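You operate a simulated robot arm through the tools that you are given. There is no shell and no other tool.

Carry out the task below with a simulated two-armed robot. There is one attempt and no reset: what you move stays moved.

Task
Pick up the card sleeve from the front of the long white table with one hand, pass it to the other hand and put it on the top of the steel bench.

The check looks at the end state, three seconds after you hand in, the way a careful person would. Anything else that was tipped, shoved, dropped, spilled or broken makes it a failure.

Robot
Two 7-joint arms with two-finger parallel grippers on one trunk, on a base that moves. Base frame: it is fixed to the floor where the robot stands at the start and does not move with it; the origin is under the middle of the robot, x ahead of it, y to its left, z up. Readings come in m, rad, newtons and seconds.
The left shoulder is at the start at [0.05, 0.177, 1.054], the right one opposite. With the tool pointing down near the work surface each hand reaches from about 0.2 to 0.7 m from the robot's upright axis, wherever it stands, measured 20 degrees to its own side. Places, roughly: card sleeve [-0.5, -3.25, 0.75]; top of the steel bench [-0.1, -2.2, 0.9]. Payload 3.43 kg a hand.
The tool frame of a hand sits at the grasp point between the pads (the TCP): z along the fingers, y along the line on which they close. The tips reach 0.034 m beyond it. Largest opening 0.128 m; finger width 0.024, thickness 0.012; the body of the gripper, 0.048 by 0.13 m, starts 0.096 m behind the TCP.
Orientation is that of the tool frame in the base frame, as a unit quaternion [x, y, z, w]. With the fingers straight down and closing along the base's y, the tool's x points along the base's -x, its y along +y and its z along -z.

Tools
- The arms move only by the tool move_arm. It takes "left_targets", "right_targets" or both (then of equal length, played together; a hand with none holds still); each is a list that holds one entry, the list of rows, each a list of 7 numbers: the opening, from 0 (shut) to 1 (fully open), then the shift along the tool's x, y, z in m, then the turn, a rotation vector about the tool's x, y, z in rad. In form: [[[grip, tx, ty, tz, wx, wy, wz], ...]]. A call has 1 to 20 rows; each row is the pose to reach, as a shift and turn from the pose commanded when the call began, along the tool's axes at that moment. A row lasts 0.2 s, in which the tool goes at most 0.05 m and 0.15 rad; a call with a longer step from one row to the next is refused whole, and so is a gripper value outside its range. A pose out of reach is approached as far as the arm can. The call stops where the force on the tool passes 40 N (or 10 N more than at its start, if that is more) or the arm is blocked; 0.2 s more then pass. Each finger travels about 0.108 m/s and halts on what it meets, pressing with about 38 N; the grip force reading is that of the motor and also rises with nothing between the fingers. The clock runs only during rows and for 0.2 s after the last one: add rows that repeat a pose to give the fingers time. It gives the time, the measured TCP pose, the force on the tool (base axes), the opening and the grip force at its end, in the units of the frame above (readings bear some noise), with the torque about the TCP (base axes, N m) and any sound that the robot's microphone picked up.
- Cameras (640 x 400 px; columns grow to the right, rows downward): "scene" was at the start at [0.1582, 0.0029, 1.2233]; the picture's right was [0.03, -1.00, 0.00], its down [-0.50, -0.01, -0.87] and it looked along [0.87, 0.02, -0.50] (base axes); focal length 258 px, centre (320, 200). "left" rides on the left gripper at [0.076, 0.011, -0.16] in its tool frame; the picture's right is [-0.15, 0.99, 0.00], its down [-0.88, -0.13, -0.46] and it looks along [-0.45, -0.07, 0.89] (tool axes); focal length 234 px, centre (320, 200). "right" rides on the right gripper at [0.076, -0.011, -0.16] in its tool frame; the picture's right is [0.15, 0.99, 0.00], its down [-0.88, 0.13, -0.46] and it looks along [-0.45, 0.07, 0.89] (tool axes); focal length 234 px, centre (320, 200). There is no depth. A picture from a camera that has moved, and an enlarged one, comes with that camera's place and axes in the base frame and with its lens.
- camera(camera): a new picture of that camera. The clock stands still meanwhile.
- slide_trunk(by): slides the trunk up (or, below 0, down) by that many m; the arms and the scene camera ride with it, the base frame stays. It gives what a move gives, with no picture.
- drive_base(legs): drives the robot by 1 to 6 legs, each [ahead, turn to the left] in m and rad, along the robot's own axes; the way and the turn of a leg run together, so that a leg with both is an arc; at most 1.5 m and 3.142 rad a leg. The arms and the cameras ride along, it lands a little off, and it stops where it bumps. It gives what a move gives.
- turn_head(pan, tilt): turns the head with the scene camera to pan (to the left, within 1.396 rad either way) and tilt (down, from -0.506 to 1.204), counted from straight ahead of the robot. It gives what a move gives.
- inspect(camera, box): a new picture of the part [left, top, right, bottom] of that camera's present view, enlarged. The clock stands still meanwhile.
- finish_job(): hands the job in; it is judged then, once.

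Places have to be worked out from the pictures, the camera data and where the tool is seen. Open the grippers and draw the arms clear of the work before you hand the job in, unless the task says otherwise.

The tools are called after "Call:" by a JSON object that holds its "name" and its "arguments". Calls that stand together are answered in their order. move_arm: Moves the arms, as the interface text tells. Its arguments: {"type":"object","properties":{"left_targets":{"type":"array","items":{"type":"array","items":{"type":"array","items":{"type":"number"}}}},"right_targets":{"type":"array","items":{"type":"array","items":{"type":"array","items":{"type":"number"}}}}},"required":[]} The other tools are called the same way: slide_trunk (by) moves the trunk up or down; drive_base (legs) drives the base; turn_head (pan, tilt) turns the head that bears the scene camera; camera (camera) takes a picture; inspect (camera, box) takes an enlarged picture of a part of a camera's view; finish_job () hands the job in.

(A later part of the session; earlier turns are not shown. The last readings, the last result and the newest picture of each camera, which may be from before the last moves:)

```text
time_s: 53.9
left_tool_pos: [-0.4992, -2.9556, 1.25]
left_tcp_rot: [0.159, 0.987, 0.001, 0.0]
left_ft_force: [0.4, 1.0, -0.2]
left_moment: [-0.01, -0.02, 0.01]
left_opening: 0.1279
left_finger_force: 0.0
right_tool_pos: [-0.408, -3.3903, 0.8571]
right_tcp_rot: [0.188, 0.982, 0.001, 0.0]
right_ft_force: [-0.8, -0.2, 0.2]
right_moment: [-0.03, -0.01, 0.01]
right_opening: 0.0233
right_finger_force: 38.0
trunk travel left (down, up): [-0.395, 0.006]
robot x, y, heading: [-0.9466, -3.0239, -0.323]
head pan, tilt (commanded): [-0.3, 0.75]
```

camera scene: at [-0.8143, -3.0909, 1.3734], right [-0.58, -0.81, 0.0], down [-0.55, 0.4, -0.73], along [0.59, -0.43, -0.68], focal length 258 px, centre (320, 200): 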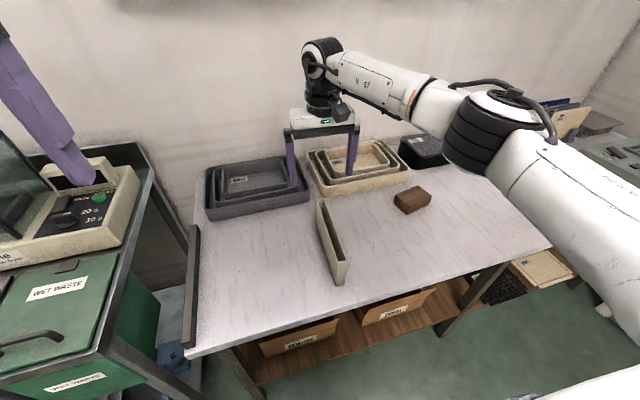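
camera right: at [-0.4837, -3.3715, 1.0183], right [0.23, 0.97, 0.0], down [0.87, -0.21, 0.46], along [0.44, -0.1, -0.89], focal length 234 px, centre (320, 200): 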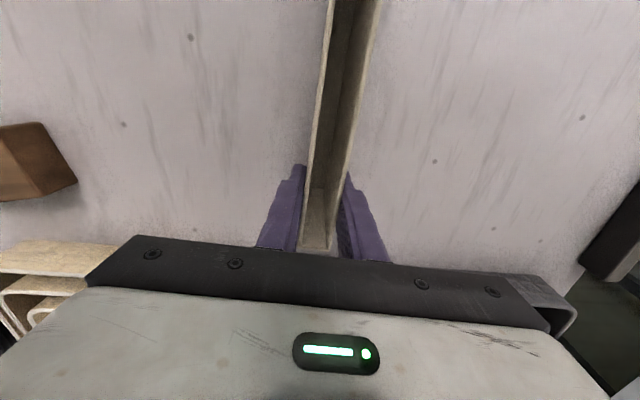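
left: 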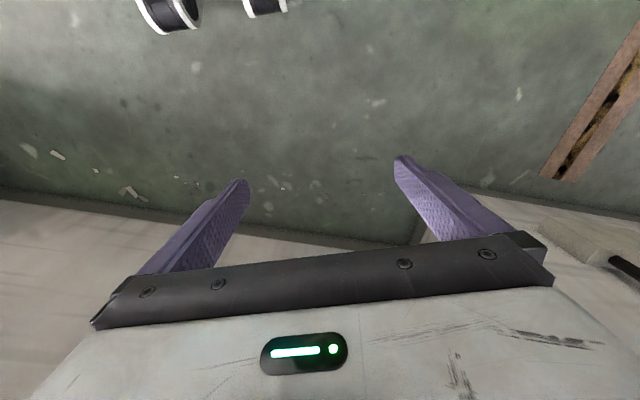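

Grip is firm at 38 N and the width holds at 0.0233 m, so the sleeve isn't collapsing. I lift it straight up by 0.15 m.

Call:
{"name": "move_arm", "arguments": {"right_targets": [[[0.15, 0, 0, -0.015, 0, 0, 0], [0.15, 0, 0, -0.04, 0, 0, 0], [0.15, 0, 0, -0.07, 0, 0, 0], [0.15, 0, 0, -0.1, 0, 0, 0], [0.15, 0, 0, -0.13, 0, 0, 0], [0.15, 0, 0, -0.15, 0, 0, 0], [0.15, 0, 0, -0.15, 0, 0, 0]]]}}

Call:
{"name": "camera", "arguments": {"camera": "scene"}}

Call:
{"name": "camera", "arguments": {"camera": "right"}}

```text
time_s: 55.5
left_tool_pos: [-0.499, -2.9558, 1.248]
left_tcp_rot: [0.159, 0.987, -0.001, 0.0]
left_ft_force: [-0.7, -0.6, -0.3]
left_moment: [0.0, -0.01, -0.07]
left_opening: 0.1279
left_finger_force: 0.1
right_tool_pos: [-0.4096, -3.394, 1.0105]
right_tcp_rot: [0.189, 0.982, 0.001, 0.001]
right_ft_force: [-0.1, -0.4, -0.6]
right_moment: [-0.03, -0.04, 0.0]
right_opening: 0.0231
right_finger_force: 38.4
trunk travel left (down, up): [-0.395, 0.006]
robot x, y, heading: [-0.9474, -3.0203, -0.321]
head pan, tilt (commanded): [-0.3, 0.75]
```

```text
taken
camera scene: at [-0.814, -3.0909, 1.3733], right [-0.58, -0.81, 0.0], down [-0.55, 0.4, -0.73], along [0.59, -0.43, -0.68], focal length 258 px, centre (320, 200)
```

scene: 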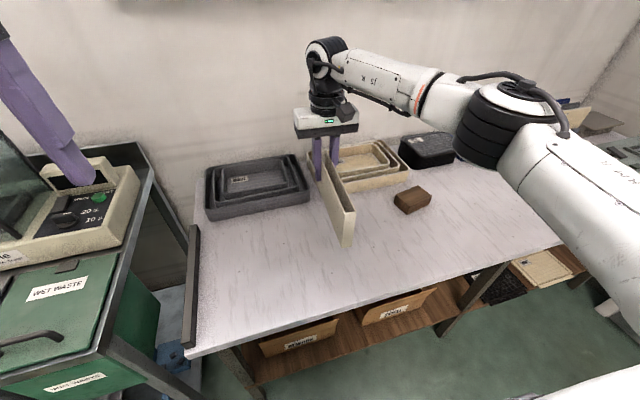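

```text
taken
camera right: at [-0.4837, -3.3761, 1.1704], right [0.23, 0.97, 0.0], down [0.87, -0.21, 0.46], along [0.44, -0.1, -0.89], focal length 234 px, centre (320, 200)
```

right: 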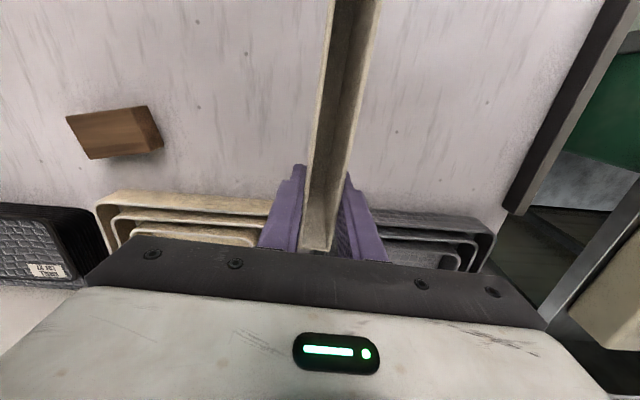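

The sleeve is lifted and stays aligned in the right hand; it is very light. I bring it to the middle in front of the robot (Y≈-0.02, z≈1.05), squaring its yaw with the robot.

Call:
{"name": "move_arm", "arguments": {"right_targets": [[[0.15, 0.006, 0.03, -0.01, 0, 0, -0.01], [0.15, 0.012, 0.06, -0.02, 0, 0, -0.02], [0.15, 0.018, 0.09, -0.03, 0, 0, -0.03], [0.15, 0.024, 0.12, -0.04, 0, 0, -0.04], [0.15, 0.029, 0.145, -0.04, 0, 0, -0.057], [0.15, 0.029, 0.1636, -0.04, 0, 0, -0.057], [0.15, 0.029, 0.1636, -0.04, 0, 0, -0.057]]]}}

Call:
{"name": "turn_head", "arguments": {"pan": 0.0, "tilt": 0.45}}

Call:
{"name": "camera", "arguments": {"camera": "scene"}}

Call:
{"name": "camera", "arguments": {"camera": "left"}}

```text
time_s: 57.1
left_tool_pos: [-0.4988, -2.956, 1.2487]
left_tcp_rot: [0.159, 0.987, 0.0, 0.0]
left_ft_force: [0.1, 0.1, 0.1]
left_moment: [-0.02, 0.03, -0.03]
left_opening: 0.1278
left_finger_force: 0.1
right_tool_pos: [-0.3756, -3.2305, 1.0501]
right_tcp_rot: [0.16, 0.987, 0.001, 0.0]
right_ft_force: [0.9, -0.9, 0.1]
right_moment: [0.01, -0.06, 0.04]
right_opening: 0.0231
right_finger_force: 38.0
trunk travel left (down, up): [-0.395, 0.006]
robot x, y, heading: [-0.9468, -3.0205, -0.32]
head pan, tilt (commanded): [-0.3, 0.75]
```

```text
time_s: 57.9
left_tool_pos: [-0.5007, -2.9562, 1.2496]
left_tcp_rot: [0.159, 0.987, 0.0, 0.0]
left_ft_force: [-0.7, -0.9, -0.1]
left_moment: [0.0, -0.01, -0.03]
left_opening: 0.1281
left_finger_force: 0.0
right_tool_pos: [-0.3753, -3.2299, 1.0488]
right_tcp_rot: [0.161, 0.987, 0.001, 0.0]
right_ft_force: [0.4, 0.3, -1.0]
right_moment: [-0.05, -0.04, -0.02]
right_opening: 0.023
right_finger_force: 38.0
trunk travel left (down, up): [-0.395, 0.006]
robot x, y, heading: [-0.9467, -3.0175, -0.325]
head pan, tilt (commanded): [0.0, 0.45]
```

```text
taken
camera scene: at [-0.7942, -3.0717, 1.3997], right [-0.32, -0.95, 0.0], down [-0.41, 0.14, -0.9], along [0.85, -0.28, -0.44], focal length 258 px, centre (320, 200)
```

scene: 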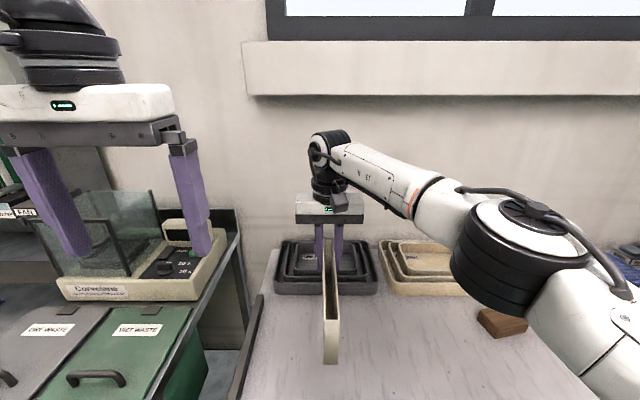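

```text
taken
camera left: at [-0.5682, -2.9213, 1.4092], right [0.45, 0.89, 0.0], down [0.8, -0.4, 0.46], along [0.41, -0.21, -0.89], focal length 234 px, centre (320, 200)
```

left: 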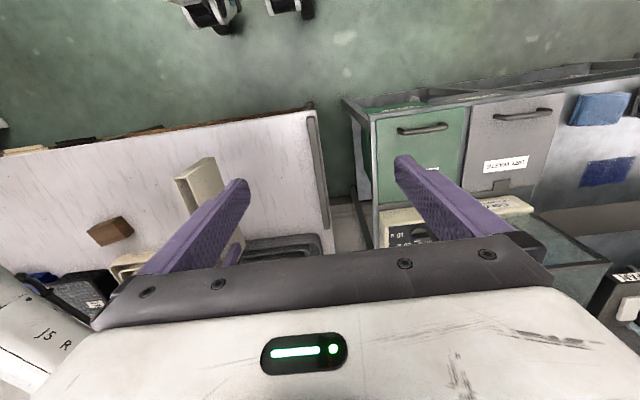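

The sleeve hangs at X 0.43–0.64, Y≈-0.02, rim at z≈1.08. From the readings the right TCP is +0.204, -0.221, -0.20 m from the left one; I move the left hand over the near end (0.155 m behind the right TCP) with a slight backward tilt for clearance, staying above the rim.

Call:
{"name": "move_arm", "arguments": {"left_targets": [[[1, -0.008, -0.037, 0, 0, -0.02, 0], [1, -0.016, -0.074, 0, 0, -0.04, 0], [1, -0.024, -0.111, 0, 0, -0.06, 0], [1, -0.032, -0.148, 0, 0, -0.08, 0], [1, -0.04, -0.185, 0, 0, -0.1, 0], [1, -0.049, -0.221, 0, 0, -0.12, 0], [1, -0.049, -0.221, 0.03, 0, -0.12, 0], [1, -0.049, -0.221, 0.07, 0, -0.12, 0], [1, -0.049, -0.221, 0.07, 0, -0.12, 0]]]}}

Call:
{"name": "camera", "arguments": {"camera": "left"}}

Call:
{"name": "camera", "arguments": {"camera": "scene"}}

```text
time_s: 59.6
left_tool_pos: [-0.5219, -3.1758, 1.2082]
left_tcp_rot: [0.161, 0.985, -0.005, 0.059]
left_ft_force: [-0.8, 14.2, -8.7]
left_moment: [-0.14, -0.22, -0.29]
left_opening: 0.1202
left_finger_force: 0.1
right_tool_pos: [-0.3746, -3.2353, 1.047]
right_tcp_rot: [0.166, 0.986, 0.001, 0.0]
right_ft_force: [0.4, 0.2, -1.2]
right_moment: [0.0, -0.05, 0.02]
right_opening: 0.023
right_finger_force: 37.8
trunk travel left (down, up): [-0.395, 0.006]
robot x, y, heading: [-0.9437, -3.0202, -0.323]
head pan, tilt (commanded): [0.0, 0.45]
stopped in row 8 (left hand): the force on the tool passed its limit at 43 N (the readings are from after the stop); the commanded pose is now the measured one
```

```text
taken
camera left: at [-0.6084, -3.1358, 1.3589], right [0.45, 0.89, 0.03], down [0.74, -0.39, 0.55], along [0.5, -0.23, -0.83], focal length 234 px, centre (320, 200)
```

left: 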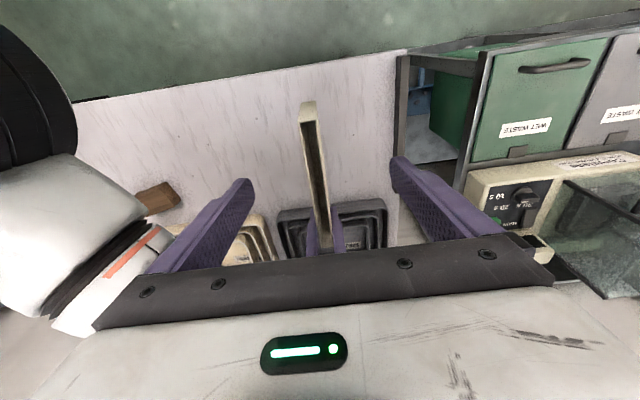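

```text
taken
camera scene: at [-0.7941, -3.0719, 1.3998], right [-0.32, -0.95, 0.0], down [-0.41, 0.14, -0.9], along [0.85, -0.28, -0.44], focal length 258 px, centre (320, 200)
```

scene: 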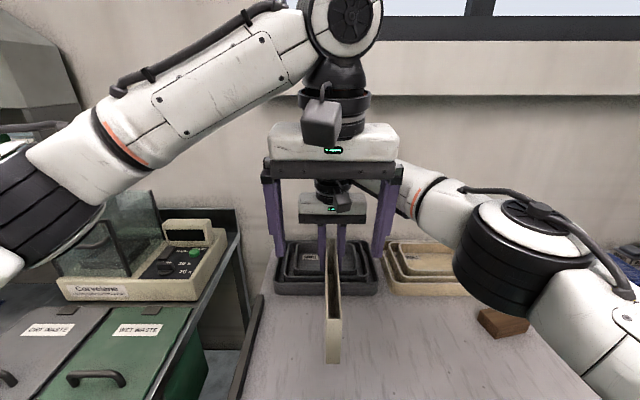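

The left hand touched something while descending (its finger was pushed inward by 8 mm); in the picture its right finger is close to the right forearm. I look closely before moving anything.

Call:
{"name": "inspect", "arguments": {"camera": "scene", "box": [240, 80, 460, 280]}}

Call:
{"name": "inspect", "arguments": {"camera": "left", "box": [0, 100, 400, 350]}}

Call:
{"name": "camera", "arguments": {"camera": "right"}}

```text
2.00 times, centred on (350, 180) of scene
camera zoom: at [-0.7941, -3.0719, 1.3998], right [-0.32, -0.95, 0.0], down [-0.41, 0.14, -0.9], along [0.85, -0.28, -0.44], focal length 517 px, centre (260, 240)
```

zoom: 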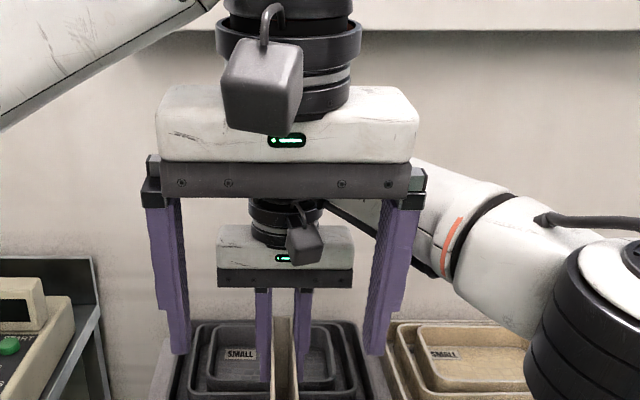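

```text
1.60 times, centred on (200, 225) of left
camera zoom: at [-0.6084, -3.1358, 1.3589], right [0.45, 0.89, 0.03], down [0.74, -0.39, 0.55], along [0.5, -0.23, -0.83], focal length 375 px, centre (512, 160)
```

zoom: 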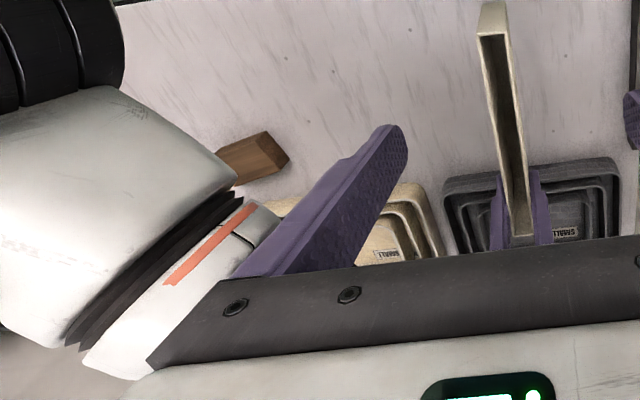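

```text
taken
camera right: at [-0.4493, -3.221, 1.2079], right [0.19, 0.98, 0.0], down [0.88, -0.17, 0.45], along [0.45, -0.08, -0.89], focal length 234 px, centre (320, 200)
```

right: 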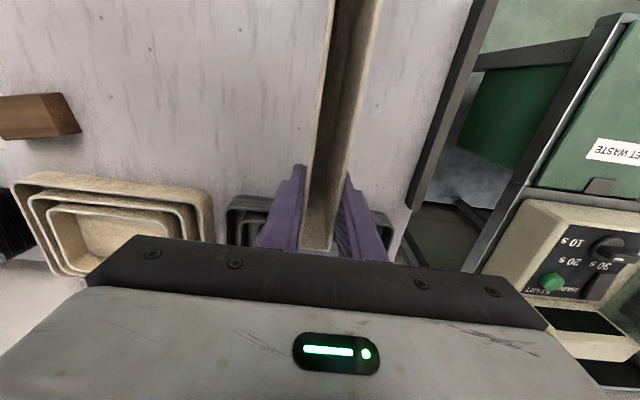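

It is confirmed: the left gripper's right finger rests against the right forearm. I retreat the left hand up first, then back to the left.

Call:
{"name": "move_arm", "arguments": {"left_targets": [[[1, 0, 0.004, -0.015, 0, 0, 0], [1, 0, 0.008, -0.04, 0, 0, 0], [1, 0, 0.015, -0.07, 0, 0, 0], [1, 0.01, 0.05, -0.08, 0, 0, 0], [1, 0.02, 0.09, -0.08, 0, 0, 0], [1, 0.03, 0.13, -0.08, 0, 0, 0], [1, 0.04, 0.17, -0.08, 0, 0, 0], [1, 0.04, 0.2, -0.08, 0, 0, 0]]]}}

Call:
{"name": "camera", "arguments": {"camera": "scene"}}

```text
time_s: 61.4
left_tool_pos: [-0.5044, -2.972, 1.2837]
left_tcp_rot: [0.161, 0.985, -0.01, 0.059]
left_ft_force: [-0.4, -1.0, 0.2]
left_moment: [0.0, 0.02, 0.03]
left_opening: 0.1281
left_finger_force: 0.2
right_tool_pos: [-0.3746, -3.2331, 1.0471]
right_tcp_rot: [0.164, 0.986, 0.001, -0.001]
right_ft_force: [-0.7, 0.6, -0.9]
right_moment: [-0.01, -0.03, -0.01]
right_opening: 0.023
right_finger_force: 38.1
trunk travel left (down, up): [-0.395, 0.006]
robot x, y, heading: [-0.948, -3.0231, -0.325]
head pan, tilt (commanded): [0.0, 0.45]
```

```text
taken
camera scene: at [-0.7941, -3.071, 1.3998], right [-0.32, -0.95, 0.0], down [-0.41, 0.14, -0.9], along [0.85, -0.28, -0.44], focal length 258 px, centre (320, 200)
```

scene: 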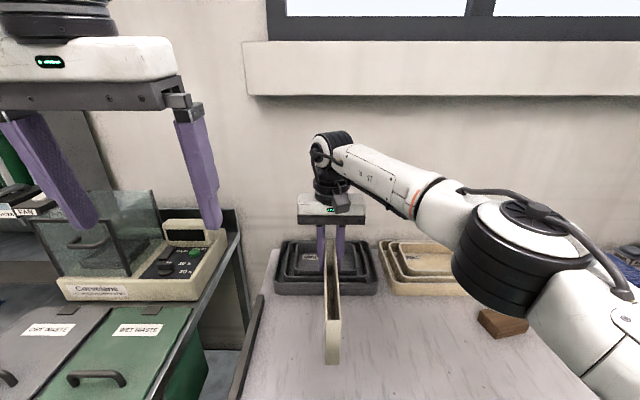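

The left hand is free and the sleeve is still held as before. I now yaw the right hand 0.7 rad clockwise so the sleeve's free end points to the left side, and shift it slightly right and back.

Call:
{"name": "move_arm", "arguments": {"right_targets": [[[0.15, 0.008, -0.014, 0, 0, 0, 0.14], [0.15, 0.016, -0.028, 0, 0, 0, 0.28], [0.15, 0.024, -0.042, 0, 0, 0, 0.42], [0.15, 0.032, -0.056, 0, 0, 0, 0.56], [0.15, 0.04, -0.07, 0, 0, 0, 0.7], [0.15, 0.04, -0.07, 0, 0, 0, 0.7]]]}}

Call:
{"name": "camera", "arguments": {"camera": "scene"}}

Call:
{"name": "camera", "arguments": {"camera": "right"}}

```text
time_s: 62.8
left_tool_pos: [-0.5043, -2.9726, 1.2833]
left_tcp_rot: [0.161, 0.985, -0.01, 0.059]
left_ft_force: [0.7, 0.7, 0.5]
left_moment: [0.01, 0.04, 0.04]
left_opening: 0.1283
left_finger_force: 0.0
right_tool_pos: [-0.4361, -3.2876, 1.0473]
right_tcp_rot: [0.494, 0.87, -0.001, -0.001]
right_ft_force: [-0.1, -0.6, 0.2]
right_moment: [-0.01, 0.04, 0.01]
right_opening: 0.0232
right_finger_force: 37.6
trunk travel left (down, up): [-0.395, 0.006]
robot x, y, heading: [-0.9423, -3.0231, -0.314]
head pan, tilt (commanded): [0.0, 0.45]
```

```text
taken
camera scene: at [-0.794, -3.0713, 1.3998], right [-0.32, -0.95, 0.0], down [-0.41, 0.14, -0.9], along [0.85, -0.28, -0.44], focal length 258 px, centre (320, 200)
```

scene: 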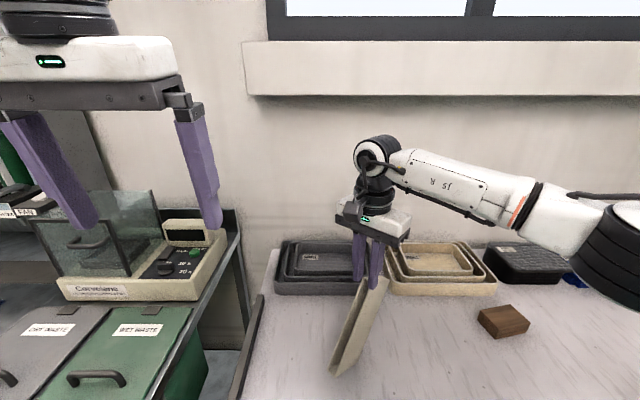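

```text
taken
camera right: at [-0.4847, -3.2274, 1.208], right [0.77, 0.63, 0.0], down [0.57, -0.69, 0.45], along [0.29, -0.35, -0.89], focal length 234 px, centre (320, 200)
```

right: 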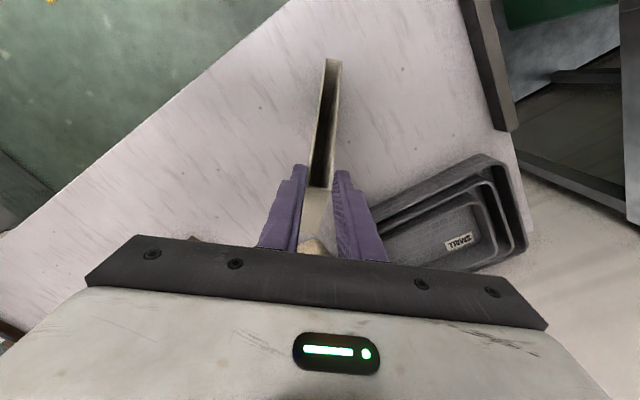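

The sleeve has pivoted in the right hand's grip and now hangs with its free end down (about 66° of droop), clear of the table. I enlarge both views to measure this before planning the hand-over around it.

Call:
{"name": "inspect", "arguments": {"camera": "scene", "box": [290, 180, 450, 390]}}

Call:
{"name": "inspect", "arguments": {"camera": "right", "box": [220, 40, 420, 270]}}

Call:
{"name": "inspect", "arguments": {"camera": "left", "box": [0, 50, 320, 250]}}

```text
1.90 times, centred on (370, 285) of scene
camera zoom: at [-0.794, -3.0713, 1.3998], right [-0.32, -0.95, 0.0], down [-0.41, 0.14, -0.9], along [0.85, -0.28, -0.44], focal length 492 px, centre (225, 38)
```

zoom: 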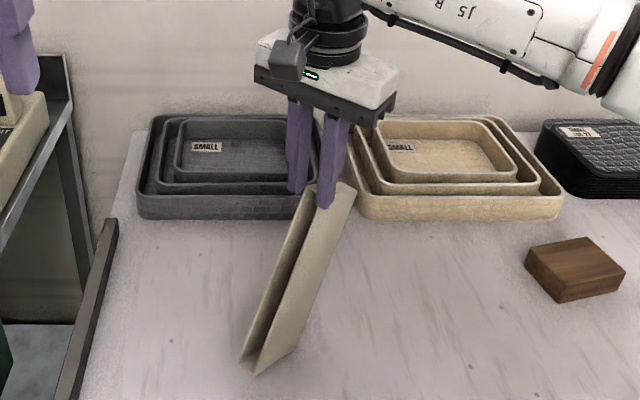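

```text
1.74 times, centred on (320, 155) of right
camera zoom: at [-0.4847, -3.2274, 1.208], right [0.77, 0.63, 0.0], down [0.57, -0.69, 0.45], along [0.29, -0.35, -0.89], focal length 407 px, centre (320, 278)
```

zoom: 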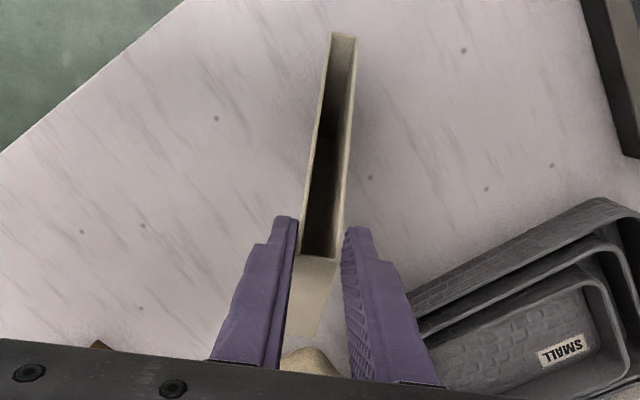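

```text
2.00 times, centred on (160, 150) of left
camera zoom: at [-0.5911, -2.9318, 1.433], right [0.45, 0.89, 0.02], down [0.74, -0.38, 0.56], along [0.5, -0.24, -0.83], focal length 468 px, centre (640, 300)
```

zoom: 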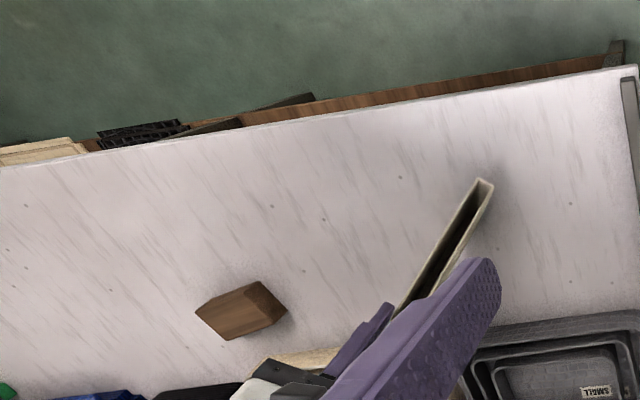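

The sleeve hangs at about 67° with its open rim facing back toward the left hand; the right grip is near its far corner and may slip if moved, so I keep the right hand still. The left hand will grasp it at its centre, pointing forward-right and down. First I square the left hand's tilt, then yaw it to match.

Call:
{"name": "move_arm", "arguments": {"left_targets": [[[1, 0, 0, 0, 0, 0.12, 0], [1, 0, 0, 0, 0, 0.12, 0]]]}}

Call:
{"name": "move_arm", "arguments": {"left_targets": [[[1, 0, 0, 0.02, 0, 0, 0.14], [1, 0, 0, 0.04, 0, 0, 0.28], [1, 0, 0, 0.06, 0, 0, 0.42], [1, 0, 0, 0.08, 0, 0, 0.56], [1, 0, 0, 0.1, 0, 0, 0.7], [1, 0, 0, 0.1, 0, 0, 0.7]]]}}

```text
time_s: 63.4
left_tool_pos: [-0.5061, -2.9705, 1.2842]
left_tcp_rot: [0.161, 0.987, 0.0, -0.001]
left_ft_force: [0.3, -0.8, 0.3]
left_moment: [-0.02, -0.02, -0.02]
left_opening: 0.128
left_finger_force: 0.1
right_tool_pos: [-0.4376, -3.2884, 1.0483]
right_tcp_rot: [0.493, 0.87, -0.002, -0.001]
right_ft_force: [0.1, -0.1, 0.6]
right_moment: [-0.02, -0.01, 0.02]
right_opening: 0.0229
right_finger_force: 38.0
trunk travel left (down, up): [-0.395, 0.006]
robot x, y, heading: [-0.9452, -3.0216, -0.323]
head pan, tilt (commanded): [0.0, 0.45]
```

```text
time_s: 64.8
left_tool_pos: [-0.5072, -2.9726, 1.1831]
left_tcp_rot: [0.49, 0.872, 0.001, 0.0]
left_ft_force: [-0.1, -0.2, -0.8]
left_moment: [0.02, 0.02, -0.01]
left_opening: 0.1281
left_finger_force: 0.0
right_tool_pos: [-0.4365, -3.2895, 1.0474]
right_tcp_rot: [0.493, 0.87, 0.0, -0.002]
right_ft_force: [-0.3, -0.5, -0.2]
right_moment: [-0.04, 0.01, -0.03]
right_opening: 0.023
right_finger_force: 38.0
trunk travel left (down, up): [-0.395, 0.006]
robot x, y, heading: [-0.9455, -3.0219, -0.319]
head pan, tilt (commanded): [0.0, 0.45]
```

Left and right yaw now match within 0.01 rad. I tilt the left hand forward step by step in place, well away from the sleeve, to see how far the arm can go.

Call:
{"name": "move_arm", "arguments": {"left_targets": [[[1, 0, 0, 0, 0, -0.14, 0], [1, 0, 0, 0, 0, -0.28, 0], [1, 0, 0, 0, 0, -0.42, 0], [1, 0, 0, 0, 0, -0.56, 0], [1, 0, 0, 0, 0, -0.7, 0], [1, 0, 0, 0, 0, -0.8, 0]]]}}

Call:
{"name": "camera", "arguments": {"camera": "scene"}}

Call:
{"name": "camera", "arguments": {"camera": "left"}}

```text
time_s: 66.2
left_tool_pos: [-0.5063, -2.972, 1.1847]
left_tcp_rot: [0.452, 0.802, -0.191, 0.341]
left_ft_force: [-0.2, 1.3, 0.4]
left_moment: [-0.02, 0.01, 0.0]
left_opening: 0.1278
left_finger_force: 0.1
right_tool_pos: [-0.4361, -3.2885, 1.0487]
right_tcp_rot: [0.492, 0.871, -0.001, -0.002]
right_ft_force: [0.0, -0.5, 0.5]
right_moment: [0.01, 0.01, -0.02]
right_opening: 0.023
right_finger_force: 37.8
trunk travel left (down, up): [-0.395, 0.006]
robot x, y, heading: [-0.9465, -3.0237, -0.319]
head pan, tilt (commanded): [0.0, 0.45]
```

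```text
taken
camera scene: at [-0.7945, -3.0714, 1.3999], right [-0.32, -0.95, 0.0], down [-0.41, 0.14, -0.9], along [0.85, -0.28, -0.43], focal length 258 px, centre (320, 200)
```

scene: 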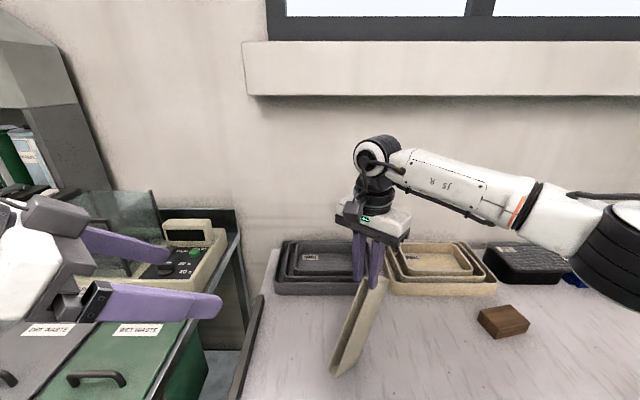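

```text
taken
camera left: at [-0.5844, -2.8226, 1.242], right [0.9, 0.43, 0.11], down [0.04, -0.31, 0.95], along [0.44, -0.85, -0.3], focal length 234 px, centre (320, 200)
```

left: 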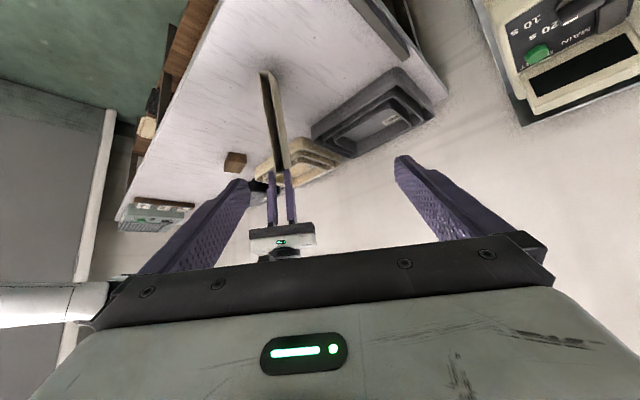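

The full 0.8 rad tilt is reachable, and the left camera sees the sleeve hanging from the right fingers. I enlarge that view to measure where the sleeve is relative to the left hand.

Call:
{"name": "inspect", "arguments": {"camera": "left", "box": [210, 60, 350, 270]}}

```text
1.90 times, centred on (280, 165) of left
camera zoom: at [-0.5844, -2.8226, 1.242], right [0.9, 0.43, 0.11], down [0.04, -0.31, 0.95], along [0.44, -0.85, -0.3], focal length 446 px, centre (396, 267)
```

zoom: 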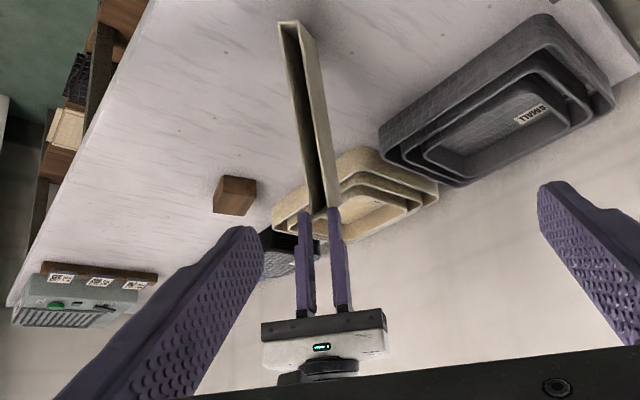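

Triangulating both views: the sleeve hangs in equilibrium under the right fingertips, centre about 0.135 m below the right TCP, lower corner just above the table. The target for the left TCP (sleeve centre, 0.03 m in from the rim) is [-0.446, -3.270, 0.913]; I approach along the left fingers' direction and stop 0.12 m short.

Call:
{"name": "move_arm", "arguments": {"left_targets": [[[1, 0, -0.015, 0.038, 0, 0, 0], [1, -0.001, -0.03, 0.077, 0, 0, 0], [1, -0.001, -0.045, 0.116, 0, 0, 0], [1, -0.002, -0.06, 0.155, 0, 0, 0], [1, -0.003, -0.075, 0.194, 0, 0, 0], [1, -0.003, -0.09, 0.232, 0, 0, 0], [1, -0.0036, -0.1035, 0.27, 0, 0, 0], [1, -0.0036, -0.1035, 0.27, 0, 0, 0]]]}}

Call:
{"name": "camera", "arguments": {"camera": "left"}}

Call:
{"name": "camera", "arguments": {"camera": "scene"}}

```text
time_s: 68.0
left_tool_pos: [-0.4902, -3.1951, 1.0001]
left_tcp_rot: [0.45, 0.804, -0.19, 0.34]
left_ft_force: [0.6, -0.3, -0.3]
left_moment: [-0.01, -0.02, 0.0]
left_opening: 0.1279
left_finger_force: 0.1
right_tool_pos: [-0.4372, -3.2879, 1.0471]
right_tcp_rot: [0.492, 0.871, 0.0, -0.001]
right_ft_force: [0.7, -0.2, -0.2]
right_moment: [0.01, 0.01, -0.02]
right_opening: 0.0228
right_finger_force: 38.0
trunk travel left (down, up): [-0.395, 0.006]
robot x, y, heading: [-0.9412, -3.019, -0.324]
head pan, tilt (commanded): [0.0, 0.45]
```

```text
taken
camera left: at [-0.5685, -3.047, 1.0576], right [0.9, 0.43, 0.11], down [0.04, -0.31, 0.95], along [0.44, -0.85, -0.3], focal length 234 px, centre (320, 200)
```

left: 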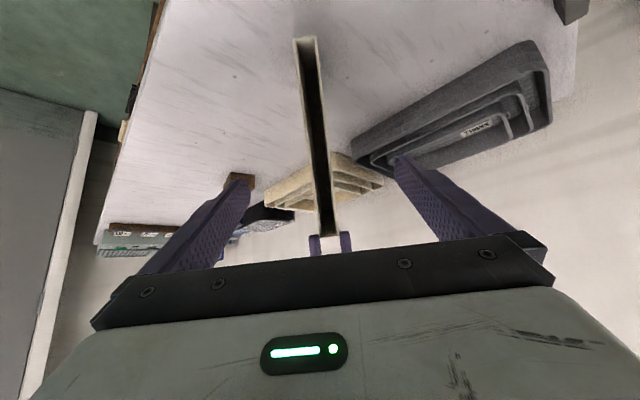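

```text
taken
camera scene: at [-0.7942, -3.0714, 1.3998], right [-0.32, -0.95, 0.0], down [-0.41, 0.14, -0.9], along [0.85, -0.28, -0.44], focal length 258 px, centre (320, 200)
```

scene: 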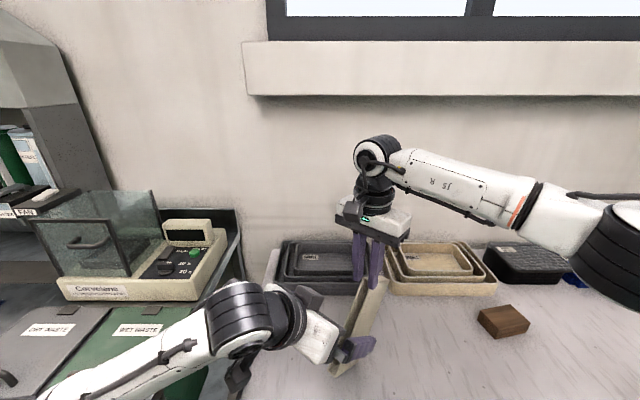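

The sleeve is centred between the left fingers (offset ~1 mm), nearly square to them; its rim centre is 0.105 m ahead of the left TCP. I advance 0.137 m so the pads straddle the sleeve's middle, then check.

Call:
{"name": "move_arm", "arguments": {"left_targets": [[[1, 0.002, -0.001, 0.034, 0, 0, 0], [1, 0.004, -0.001, 0.068, 0, 0, 0], [1, 0.005, -0.0014, 0.102, 0, 0, 0], [1, 0.005, -0.0014, 0.137, 0, 0, 0], [1, 0.005, -0.0014, 0.137, 0, 0, 0]]]}}

Call:
{"name": "camera", "arguments": {"camera": "left"}}

Call:
{"name": "inspect", "arguments": {"camera": "scene", "box": [280, 180, 460, 390]}}

Call:
{"name": "camera", "arguments": {"camera": "right"}}

```text
time_s: 69.2
left_tool_pos: [-0.4452, -3.2763, 0.9017]
left_tcp_rot: [0.451, 0.803, -0.191, 0.34]
left_ft_force: [-0.8, -0.4, -0.1]
left_moment: [0.02, 0.02, 0.01]
left_opening: 0.1279
left_finger_force: 0.1
right_tool_pos: [-0.4367, -3.2872, 1.0484]
right_tcp_rot: [0.493, 0.87, 0.0, -0.001]
right_ft_force: [0.1, -0.9, 0.0]
right_moment: [0.02, 0.02, 0.01]
right_opening: 0.023
right_finger_force: 38.2
trunk travel left (down, up): [-0.395, 0.006]
robot x, y, heading: [-0.9466, -3.0239, -0.321]
head pan, tilt (commanded): [0.0, 0.45]
```

```text
taken
camera left: at [-0.5219, -3.1278, 0.958], right [0.9, 0.43, 0.11], down [0.04, -0.31, 0.95], along [0.44, -0.85, -0.3], focal length 234 px, centre (320, 200)
```

left: 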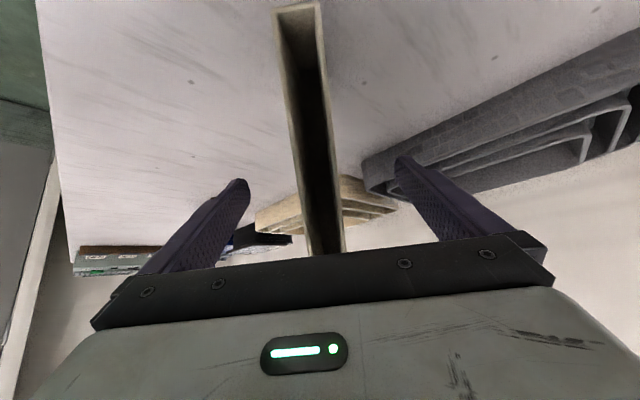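

```text
1.90 times, centred on (370, 285) of scene
camera zoom: at [-0.7943, -3.0715, 1.3998], right [-0.32, -0.95, 0.0], down [-0.41, 0.14, -0.9], along [0.85, -0.28, -0.44], focal length 492 px, centre (225, 38)
```

zoom: 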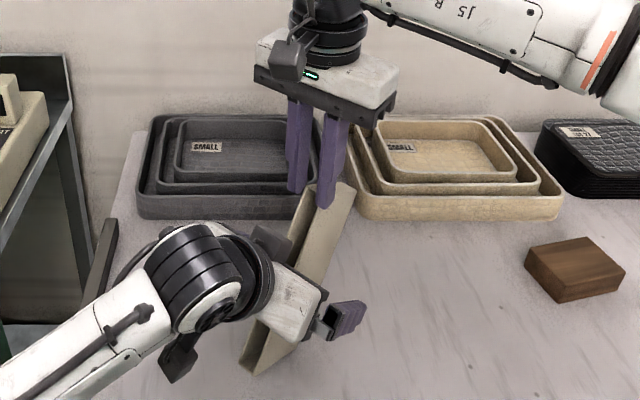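

```text
taken
camera right: at [-0.4848, -3.2275, 1.2081], right [0.77, 0.64, 0.0], down [0.57, -0.69, 0.45], along [0.29, -0.35, -0.89], focal length 234 px, centre (320, 200)
```

right: 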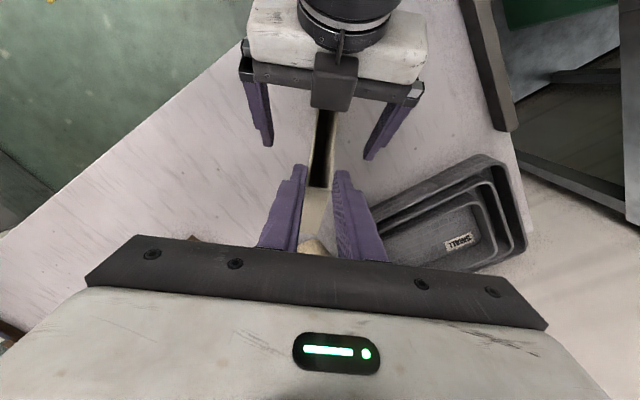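

The sleeve lies centred between the left pads, at mid-length. I close the left fingers gently onto it.

Call:
{"name": "move_arm", "arguments": {"left_targets": [[[0.75, 0, 0, 0, 0, 0, 0], [0.5, 0, 0, 0, 0, 0, 0], [0.3, 0, 0, 0, 0, 0, 0], [0.22, 0, 0, 0, 0, 0, 0], [0.19, 0, 0, 0, 0, 0, 0], [0.17, 0, 0, 0, 0, 0, 0], [0.15, 0, 0, 0, 0, 0, 0], [0.12, 0, 0, 0, 0, 0, 0], [0.12, 0, 0, 0, 0, 0, 0]]]}}

Call:
{"name": "camera", "arguments": {"camera": "left"}}

Call:
{"name": "camera", "arguments": {"camera": "right"}}

```text
time_s: 71.2
left_tool_pos: [-0.4442, -3.2754, 0.9007]
left_tcp_rot: [0.45, 0.804, -0.189, 0.34]
left_ft_force: [1.7, 1.8, 0.1]
left_moment: [-0.05, 0.2, -0.05]
left_opening: 0.0232
left_finger_force: 38.2
right_tool_pos: [-0.4363, -3.287, 1.047]
right_tcp_rot: [0.492, 0.871, 0.0, 0.0]
right_ft_force: [-2.0, -2.2, -0.2]
right_moment: [-0.22, 0.15, 0.13]
right_opening: 0.0231
right_finger_force: 38.0
trunk travel left (down, up): [-0.395, 0.006]
robot x, y, heading: [-0.9443, -3.022, -0.322]
head pan, tilt (commanded): [0.0, 0.45]
```

```text
taken
camera left: at [-0.5219, -3.1275, 0.9583], right [0.9, 0.43, 0.11], down [0.04, -0.31, 0.95], along [0.44, -0.85, -0.3], focal length 234 px, centre (320, 200)
```

left: 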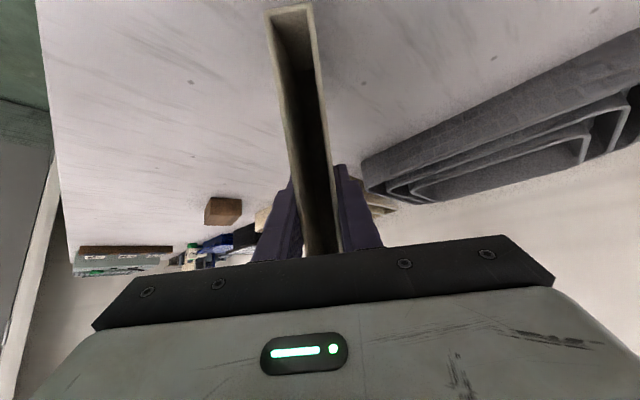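

```text
taken
camera right: at [-0.4848, -3.2278, 1.208], right [0.77, 0.63, 0.0], down [0.57, -0.69, 0.45], along [0.29, -0.35, -0.89], focal length 234 px, centre (320, 200)
```

right: 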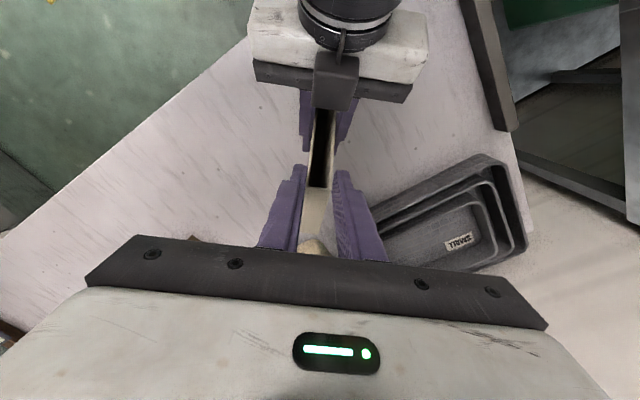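

The left hand now holds the sleeve at 38 N, opening 0.0232 m. I open the right hand slowly and look before moving it away.

Call:
{"name": "move_arm", "arguments": {"right_targets": [[[0.18, 0, 0, 0, 0, 0, 0], [0.22, 0, 0, 0, 0, 0, 0], [0.3, 0, 0, 0, 0, 0, 0], [0.45, 0, 0, 0, 0, 0, 0], [0.6, 0, 0, 0, 0, 0, 0], [0.6, 0, 0, 0, 0, 0, 0]]]}}

Call:
{"name": "camera", "arguments": {"camera": "right"}}

Call:
{"name": "camera", "arguments": {"camera": "left"}}

```text
time_s: 72.6
left_tool_pos: [-0.4442, -3.2755, 0.9014]
left_tcp_rot: [0.451, 0.803, -0.19, 0.339]
left_ft_force: [0.1, 0.0, -0.9]
left_moment: [0.02, -0.02, 0.01]
left_opening: 0.0234
left_finger_force: 37.9
right_tool_pos: [-0.4365, -3.2877, 1.048]
right_tcp_rot: [0.492, 0.87, 0.0, -0.001]
right_ft_force: [-0.2, 0.0, 0.5]
right_moment: [0.03, 0.0, 0.02]
right_opening: 0.0769
right_finger_force: 0.0
trunk travel left (down, up): [-0.395, 0.006]
robot x, y, heading: [-0.9447, -3.023, -0.323]
head pan, tilt (commanded): [0.0, 0.45]
```

```text
taken
camera right: at [-0.4848, -3.2277, 1.2081], right [0.77, 0.64, 0.0], down [0.57, -0.69, 0.45], along [0.29, -0.35, -0.89], focal length 234 px, centre (320, 200)
```

right: 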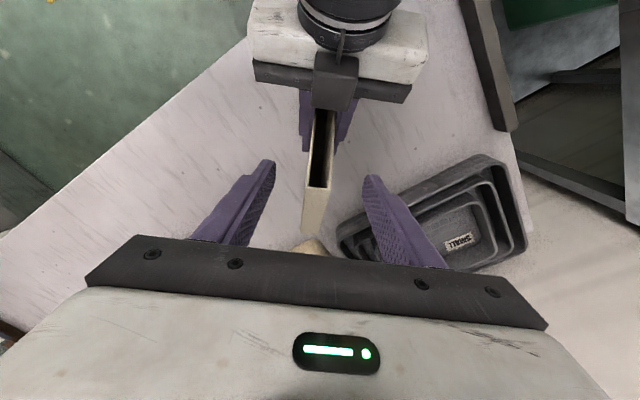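

```text
taken
camera left: at [-0.522, -3.1276, 0.9583], right [0.9, 0.43, 0.11], down [0.04, -0.31, 0.95], along [0.44, -0.85, -0.3], focal length 234 px, centre (320, 200)
```

left: 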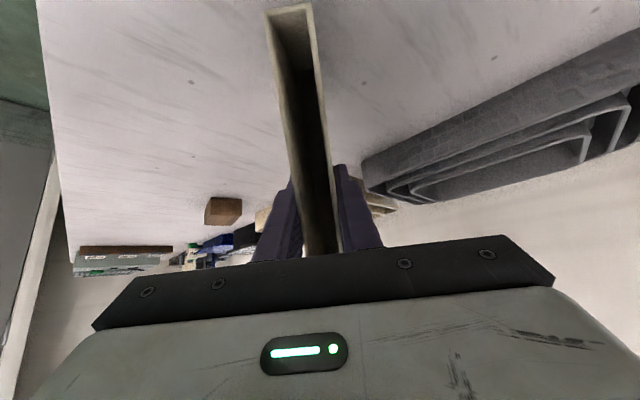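

The left hand alone holds the sleeve, unchanged. I raise the right hand straight up and away to the right.

Call:
{"name": "move_arm", "arguments": {"right_targets": [[[0.6, 0, 0, -0.03, 0, 0, 0], [0.6, 0, 0, -0.06, 0, 0, 0], [0.6, 0, 0, -0.1, 0, 0, 0], [0.6, 0, 0, -0.14, 0, 0, 0], [0.6, 0, -0.03, -0.16, 0, 0, -0.1], [0.6, 0, -0.06, -0.16, 0, 0, -0.2], [0.6, 0, -0.09, -0.16, 0, 0, -0.3], [0.6, 0, -0.12, -0.16, 0, 0, -0.42], [0.6, 0, -0.12, -0.16, 0, 0, -0.56], [0.6, 0, -0.12, -0.16, 0, 0, -0.7]]]}}

Call:
{"name": "camera", "arguments": {"camera": "scene"}}

```text
time_s: 74.8
left_tool_pos: [-0.4441, -3.2745, 0.9015]
left_tcp_rot: [0.451, 0.803, -0.19, 0.339]
left_ft_force: [0.3, -0.1, 0.0]
left_moment: [-0.01, 0.03, 0.02]
left_opening: 0.0231
left_finger_force: 38.2
right_tool_pos: [-0.537, -3.3484, 1.204]
right_tcp_rot: [0.163, 0.987, 0.0, -0.001]
right_ft_force: [0.1, 0.9, 0.3]
right_moment: [0.0, -0.01, 0.03]
right_opening: 0.0769
right_finger_force: 0.1
trunk travel left (down, up): [-0.395, 0.006]
robot x, y, heading: [-0.9455, -3.0197, -0.323]
head pan, tilt (commanded): [0.0, 0.45]
```

```text
taken
camera scene: at [-0.7944, -3.0718, 1.3998], right [-0.32, -0.95, 0.0], down [-0.41, 0.14, -0.9], along [0.85, -0.28, -0.44], focal length 258 px, centre (320, 200)
```

scene: 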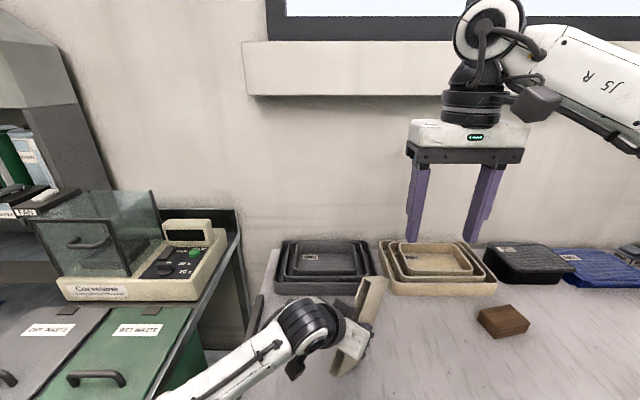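

The right hand is clear. I now raise the left hand with the sleeve straight up by 0.16 m, slowly.

Call:
{"name": "move_arm", "arguments": {"left_targets": [[[0.12, -0.0072, 0, -0.007, 0, 0, 0], [0.12, -0.0216, 0, -0.0209, 0, 0, 0], [0.12, -0.036, 0, -0.0348, 0, 0, 0], [0.12, -0.0504, 0, -0.0487, 0, 0, 0], [0.12, -0.0648, 0, -0.0626, 0, 0, 0], [0.12, -0.0792, 0, -0.0765, 0, 0, 0], [0.12, -0.0936, 0, -0.0904, 0, 0, 0], [0.12, -0.108, 0, -0.1043, 0, 0, 0], [0.12, -0.1152, 0, -0.1112, 0, 0, 0], [0.12, -0.1152, 0, -0.1112, 0, 0, 0]]]}}

Call:
{"name": "camera", "arguments": {"camera": "scene"}}

Call:
{"name": "camera", "arguments": {"camera": "left"}}

```text
time_s: 77.0
left_tool_pos: [-0.4454, -3.2755, 1.0608]
left_tcp_rot: [0.451, 0.803, -0.19, 0.34]
left_ft_force: [1.0, 0.0, -0.6]
left_moment: [0.04, 0.0, -0.02]
left_opening: 0.023
left_finger_force: 37.7
right_tool_pos: [-0.5358, -3.3488, 1.2068]
right_tcp_rot: [0.165, 0.986, 0.0, -0.001]
right_ft_force: [-0.5, 0.8, 0.2]
right_moment: [-0.01, 0.0, 0.03]
right_opening: 0.0768
right_finger_force: 0.1
trunk travel left (down, up): [-0.395, 0.006]
robot x, y, heading: [-0.9443, -3.021, -0.319]
head pan, tilt (commanded): [0.0, 0.45]
```

```text
taken
camera scene: at [-0.7942, -3.0716, 1.3998], right [-0.32, -0.95, 0.0], down [-0.41, 0.14, -0.9], along [0.85, -0.28, -0.44], focal length 258 px, centre (320, 200)
```

scene: 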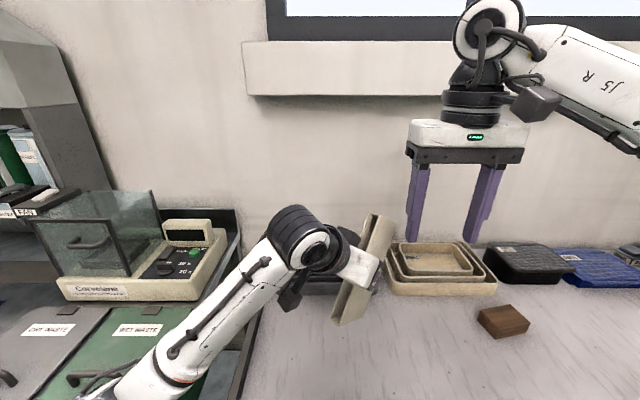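

```text
taken
camera left: at [-0.5227, -3.1266, 1.1168], right [0.9, 0.43, 0.11], down [0.04, -0.31, 0.95], along [0.44, -0.85, -0.3], focal length 234 px, centre (320, 200)
```

left: 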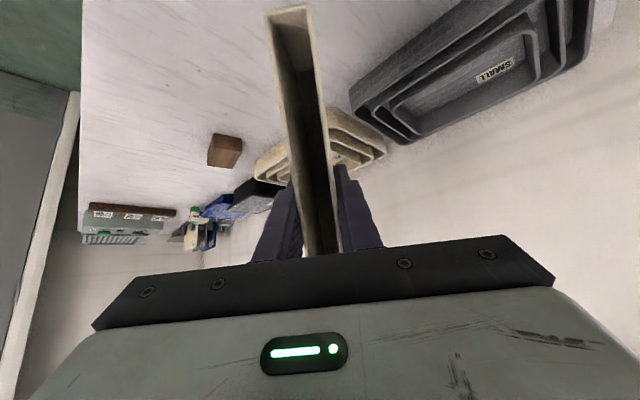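

The sleeve stays put in the left grip. I move the right hand farther to the right and back so there is room to swing the left hand upright.

Call:
{"name": "move_arm", "arguments": {"right_targets": [[[0.6, 0.016, -0.03, 0, 0, 0, 0], [0.6, 0.032, -0.06, 0, 0, 0, 0], [0.6, 0.048, -0.09, 0, 0, 0, 0], [0.6, 0.064, -0.12, 0, 0, 0, 0], [0.6, 0.08, -0.15, 0, 0, 0, 0]]], "left_targets": [[[0.12, 0, 0, 0, 0, 0, 0], [0.12, 0, 0, 0, 0, 0, 0], [0.12, 0, 0, 0, 0, 0, 0], [0.12, 0, 0, 0, 0, 0, 0], [0.12, 0, 0, 0, 0, 0, 0]]]}}

Call:
{"name": "move_arm", "arguments": {"left_targets": [[[0.12, 0.005, 0.002, -0.005, 0, 0, 0], [0.12, 0.015, 0.006, -0.0155, 0, 0, 0], [0.12, 0.03, 0.0124, -0.031, 0, 0, 0], [0.12, 0.045, 0.0186, -0.0464, 0, 0, 0], [0.12, 0.06, 0.0248, -0.062, 0, 0, 0], [0.12, 0.075, 0.031, -0.077, 0, 0, 0], [0.12, 0.09, 0.037, -0.0925, 0, 0, 0], [0.12, 0.105, 0.043, -0.108, 0, 0, 0], [0.12, 0.115, 0.0475, -0.1185, 0, 0, 0], [0.12, 0.1207, 0.0496, -0.1243, 0, 0, 0], [0.12, 0.1207, 0.0496, -0.1243, 0, 0, 0]]]}}

Call:
{"name": "camera", "arguments": {"camera": "left"}}

```text
time_s: 78.2
left_tool_pos: [-0.4452, -3.2745, 1.0612]
left_tcp_rot: [0.45, 0.804, -0.189, 0.34]
left_ft_force: [-0.7, 0.1, -0.1]
left_moment: [0.02, 0.03, -0.01]
left_opening: 0.0232
left_finger_force: 38.0
right_tool_pos: [-0.6621, -3.4667, 1.2065]
right_tcp_rot: [0.163, 0.987, 0.0, 0.0]
right_ft_force: [0.3, -1.1, 0.3]
right_moment: [0.04, -0.01, 0.04]
right_opening: 0.0769
right_finger_force: 0.0
trunk travel left (down, up): [-0.395, 0.006]
robot x, y, heading: [-0.945, -3.02, -0.324]
head pan, tilt (commanded): [0.0, 0.45]
```

```text
time_s: 80.6
left_tool_pos: [-0.4936, -3.0983, 1.0599]
left_tcp_rot: [0.451, 0.804, -0.19, 0.339]
left_ft_force: [-0.6, 0.5, 0.9]
left_moment: [0.05, -0.01, 0.01]
left_opening: 0.0232
left_finger_force: 37.8
right_tool_pos: [-0.6597, -3.4661, 1.2067]
right_tcp_rot: [0.164, 0.986, 0.001, -0.001]
right_ft_force: [-1.2, -0.4, -0.1]
right_moment: [0.01, -0.02, 0.03]
right_opening: 0.0768
right_finger_force: 0.0
trunk travel left (down, up): [-0.395, 0.006]
robot x, y, heading: [-0.9436, -3.0196, -0.326]
head pan, tilt (commanded): [0.0, 0.45]
```

```text
taken
camera left: at [-0.5702, -2.9512, 1.1169], right [0.9, 0.43, 0.11], down [0.04, -0.31, 0.95], along [0.44, -0.85, -0.3], focal length 234 px, centre (320, 200)
```

left: 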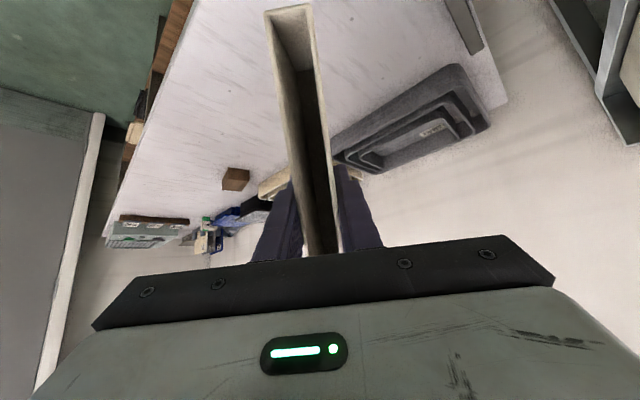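

Sleeve still steady. I now swing the left hand upright slowly (about 0.9 rad) so the sleeve's bottom faces down.

Call:
{"name": "move_arm", "arguments": {"left_targets": [[[0.12, 0, 0, 0, 0, 0.03, 0], [0.12, 0, 0, 0, 0, 0.08, 0], [0.12, 0, 0, 0, 0, 0.14, 0], [0.12, 0, 0, 0, 0, 0.2, 0], [0.12, 0, 0, 0, 0, 0.26, 0], [0.12, 0, 0, 0, 0, 0.32, 0], [0.12, 0, 0, 0, 0, 0.38, 0], [0.12, 0, 0, 0, 0, 0.44, 0], [0.12, 0, 0, 0, 0, 0.5, 0], [0.12, 0, 0, 0, 0, 0.56, 0], [0.12, 0, 0, 0, 0, 0.62, 0], [0.12, 0, 0, 0, 0, 0.68, 0], [0.12, 0, 0, 0, 0, 0.74, 0], [0.12, 0, 0, 0, 0, 0.8, 0], [0.12, 0, 0, 0, 0, 0.85, 0], [0.12, 0, 0, 0, 0, 0.9, 0], [0.12, 0, 0, 0, 0, 0.9, 0]]]}}

Call:
{"name": "camera", "arguments": {"camera": "scene"}}

Call:
{"name": "camera", "arguments": {"camera": "left"}}

```text
time_s: 84.2
left_tool_pos: [-0.4922, -3.1007, 1.06]
left_tcp_rot: [0.488, 0.871, 0.025, -0.044]
left_ft_force: [-0.6, -0.3, -0.2]
left_moment: [0.03, -0.01, 0.01]
left_opening: 0.023
left_finger_force: 38.1
right_tool_pos: [-0.661, -3.4653, 1.2056]
right_tcp_rot: [0.164, 0.986, 0.001, -0.001]
right_ft_force: [0.2, 0.1, -0.3]
right_moment: [0.0, 0.03, 0.01]
right_opening: 0.0767
right_finger_force: 0.1
trunk travel left (down, up): [-0.395, 0.006]
robot x, y, heading: [-0.9475, -3.0227, -0.321]
head pan, tilt (commanded): [0.0, 0.45]
```

```text
taken
camera scene: at [-0.7942, -3.0715, 1.3998], right [-0.32, -0.95, 0.0], down [-0.41, 0.14, -0.9], along [0.85, -0.28, -0.44], focal length 258 px, centre (320, 200)
```

scene: 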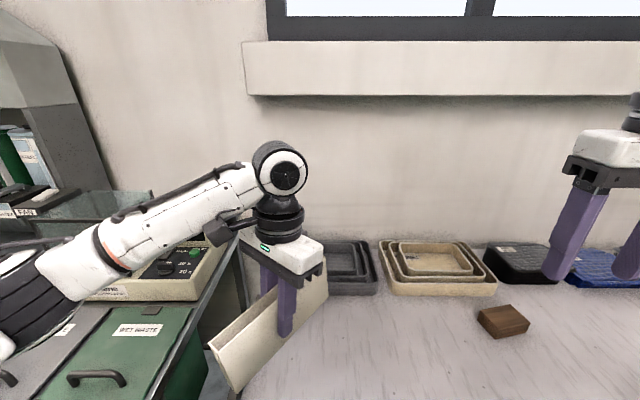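

```text
taken
camera left: at [-0.5142, -3.0447, 1.2267], right [0.92, 0.39, -0.01], down [0.37, -0.86, 0.36], along [0.13, -0.34, -0.93], focal length 234 px, centre (320, 200)
```

left: 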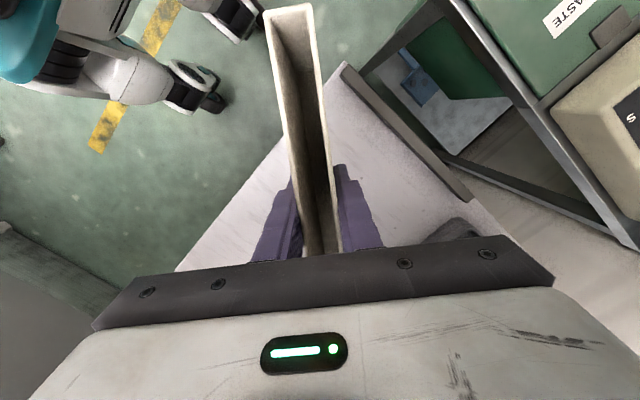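

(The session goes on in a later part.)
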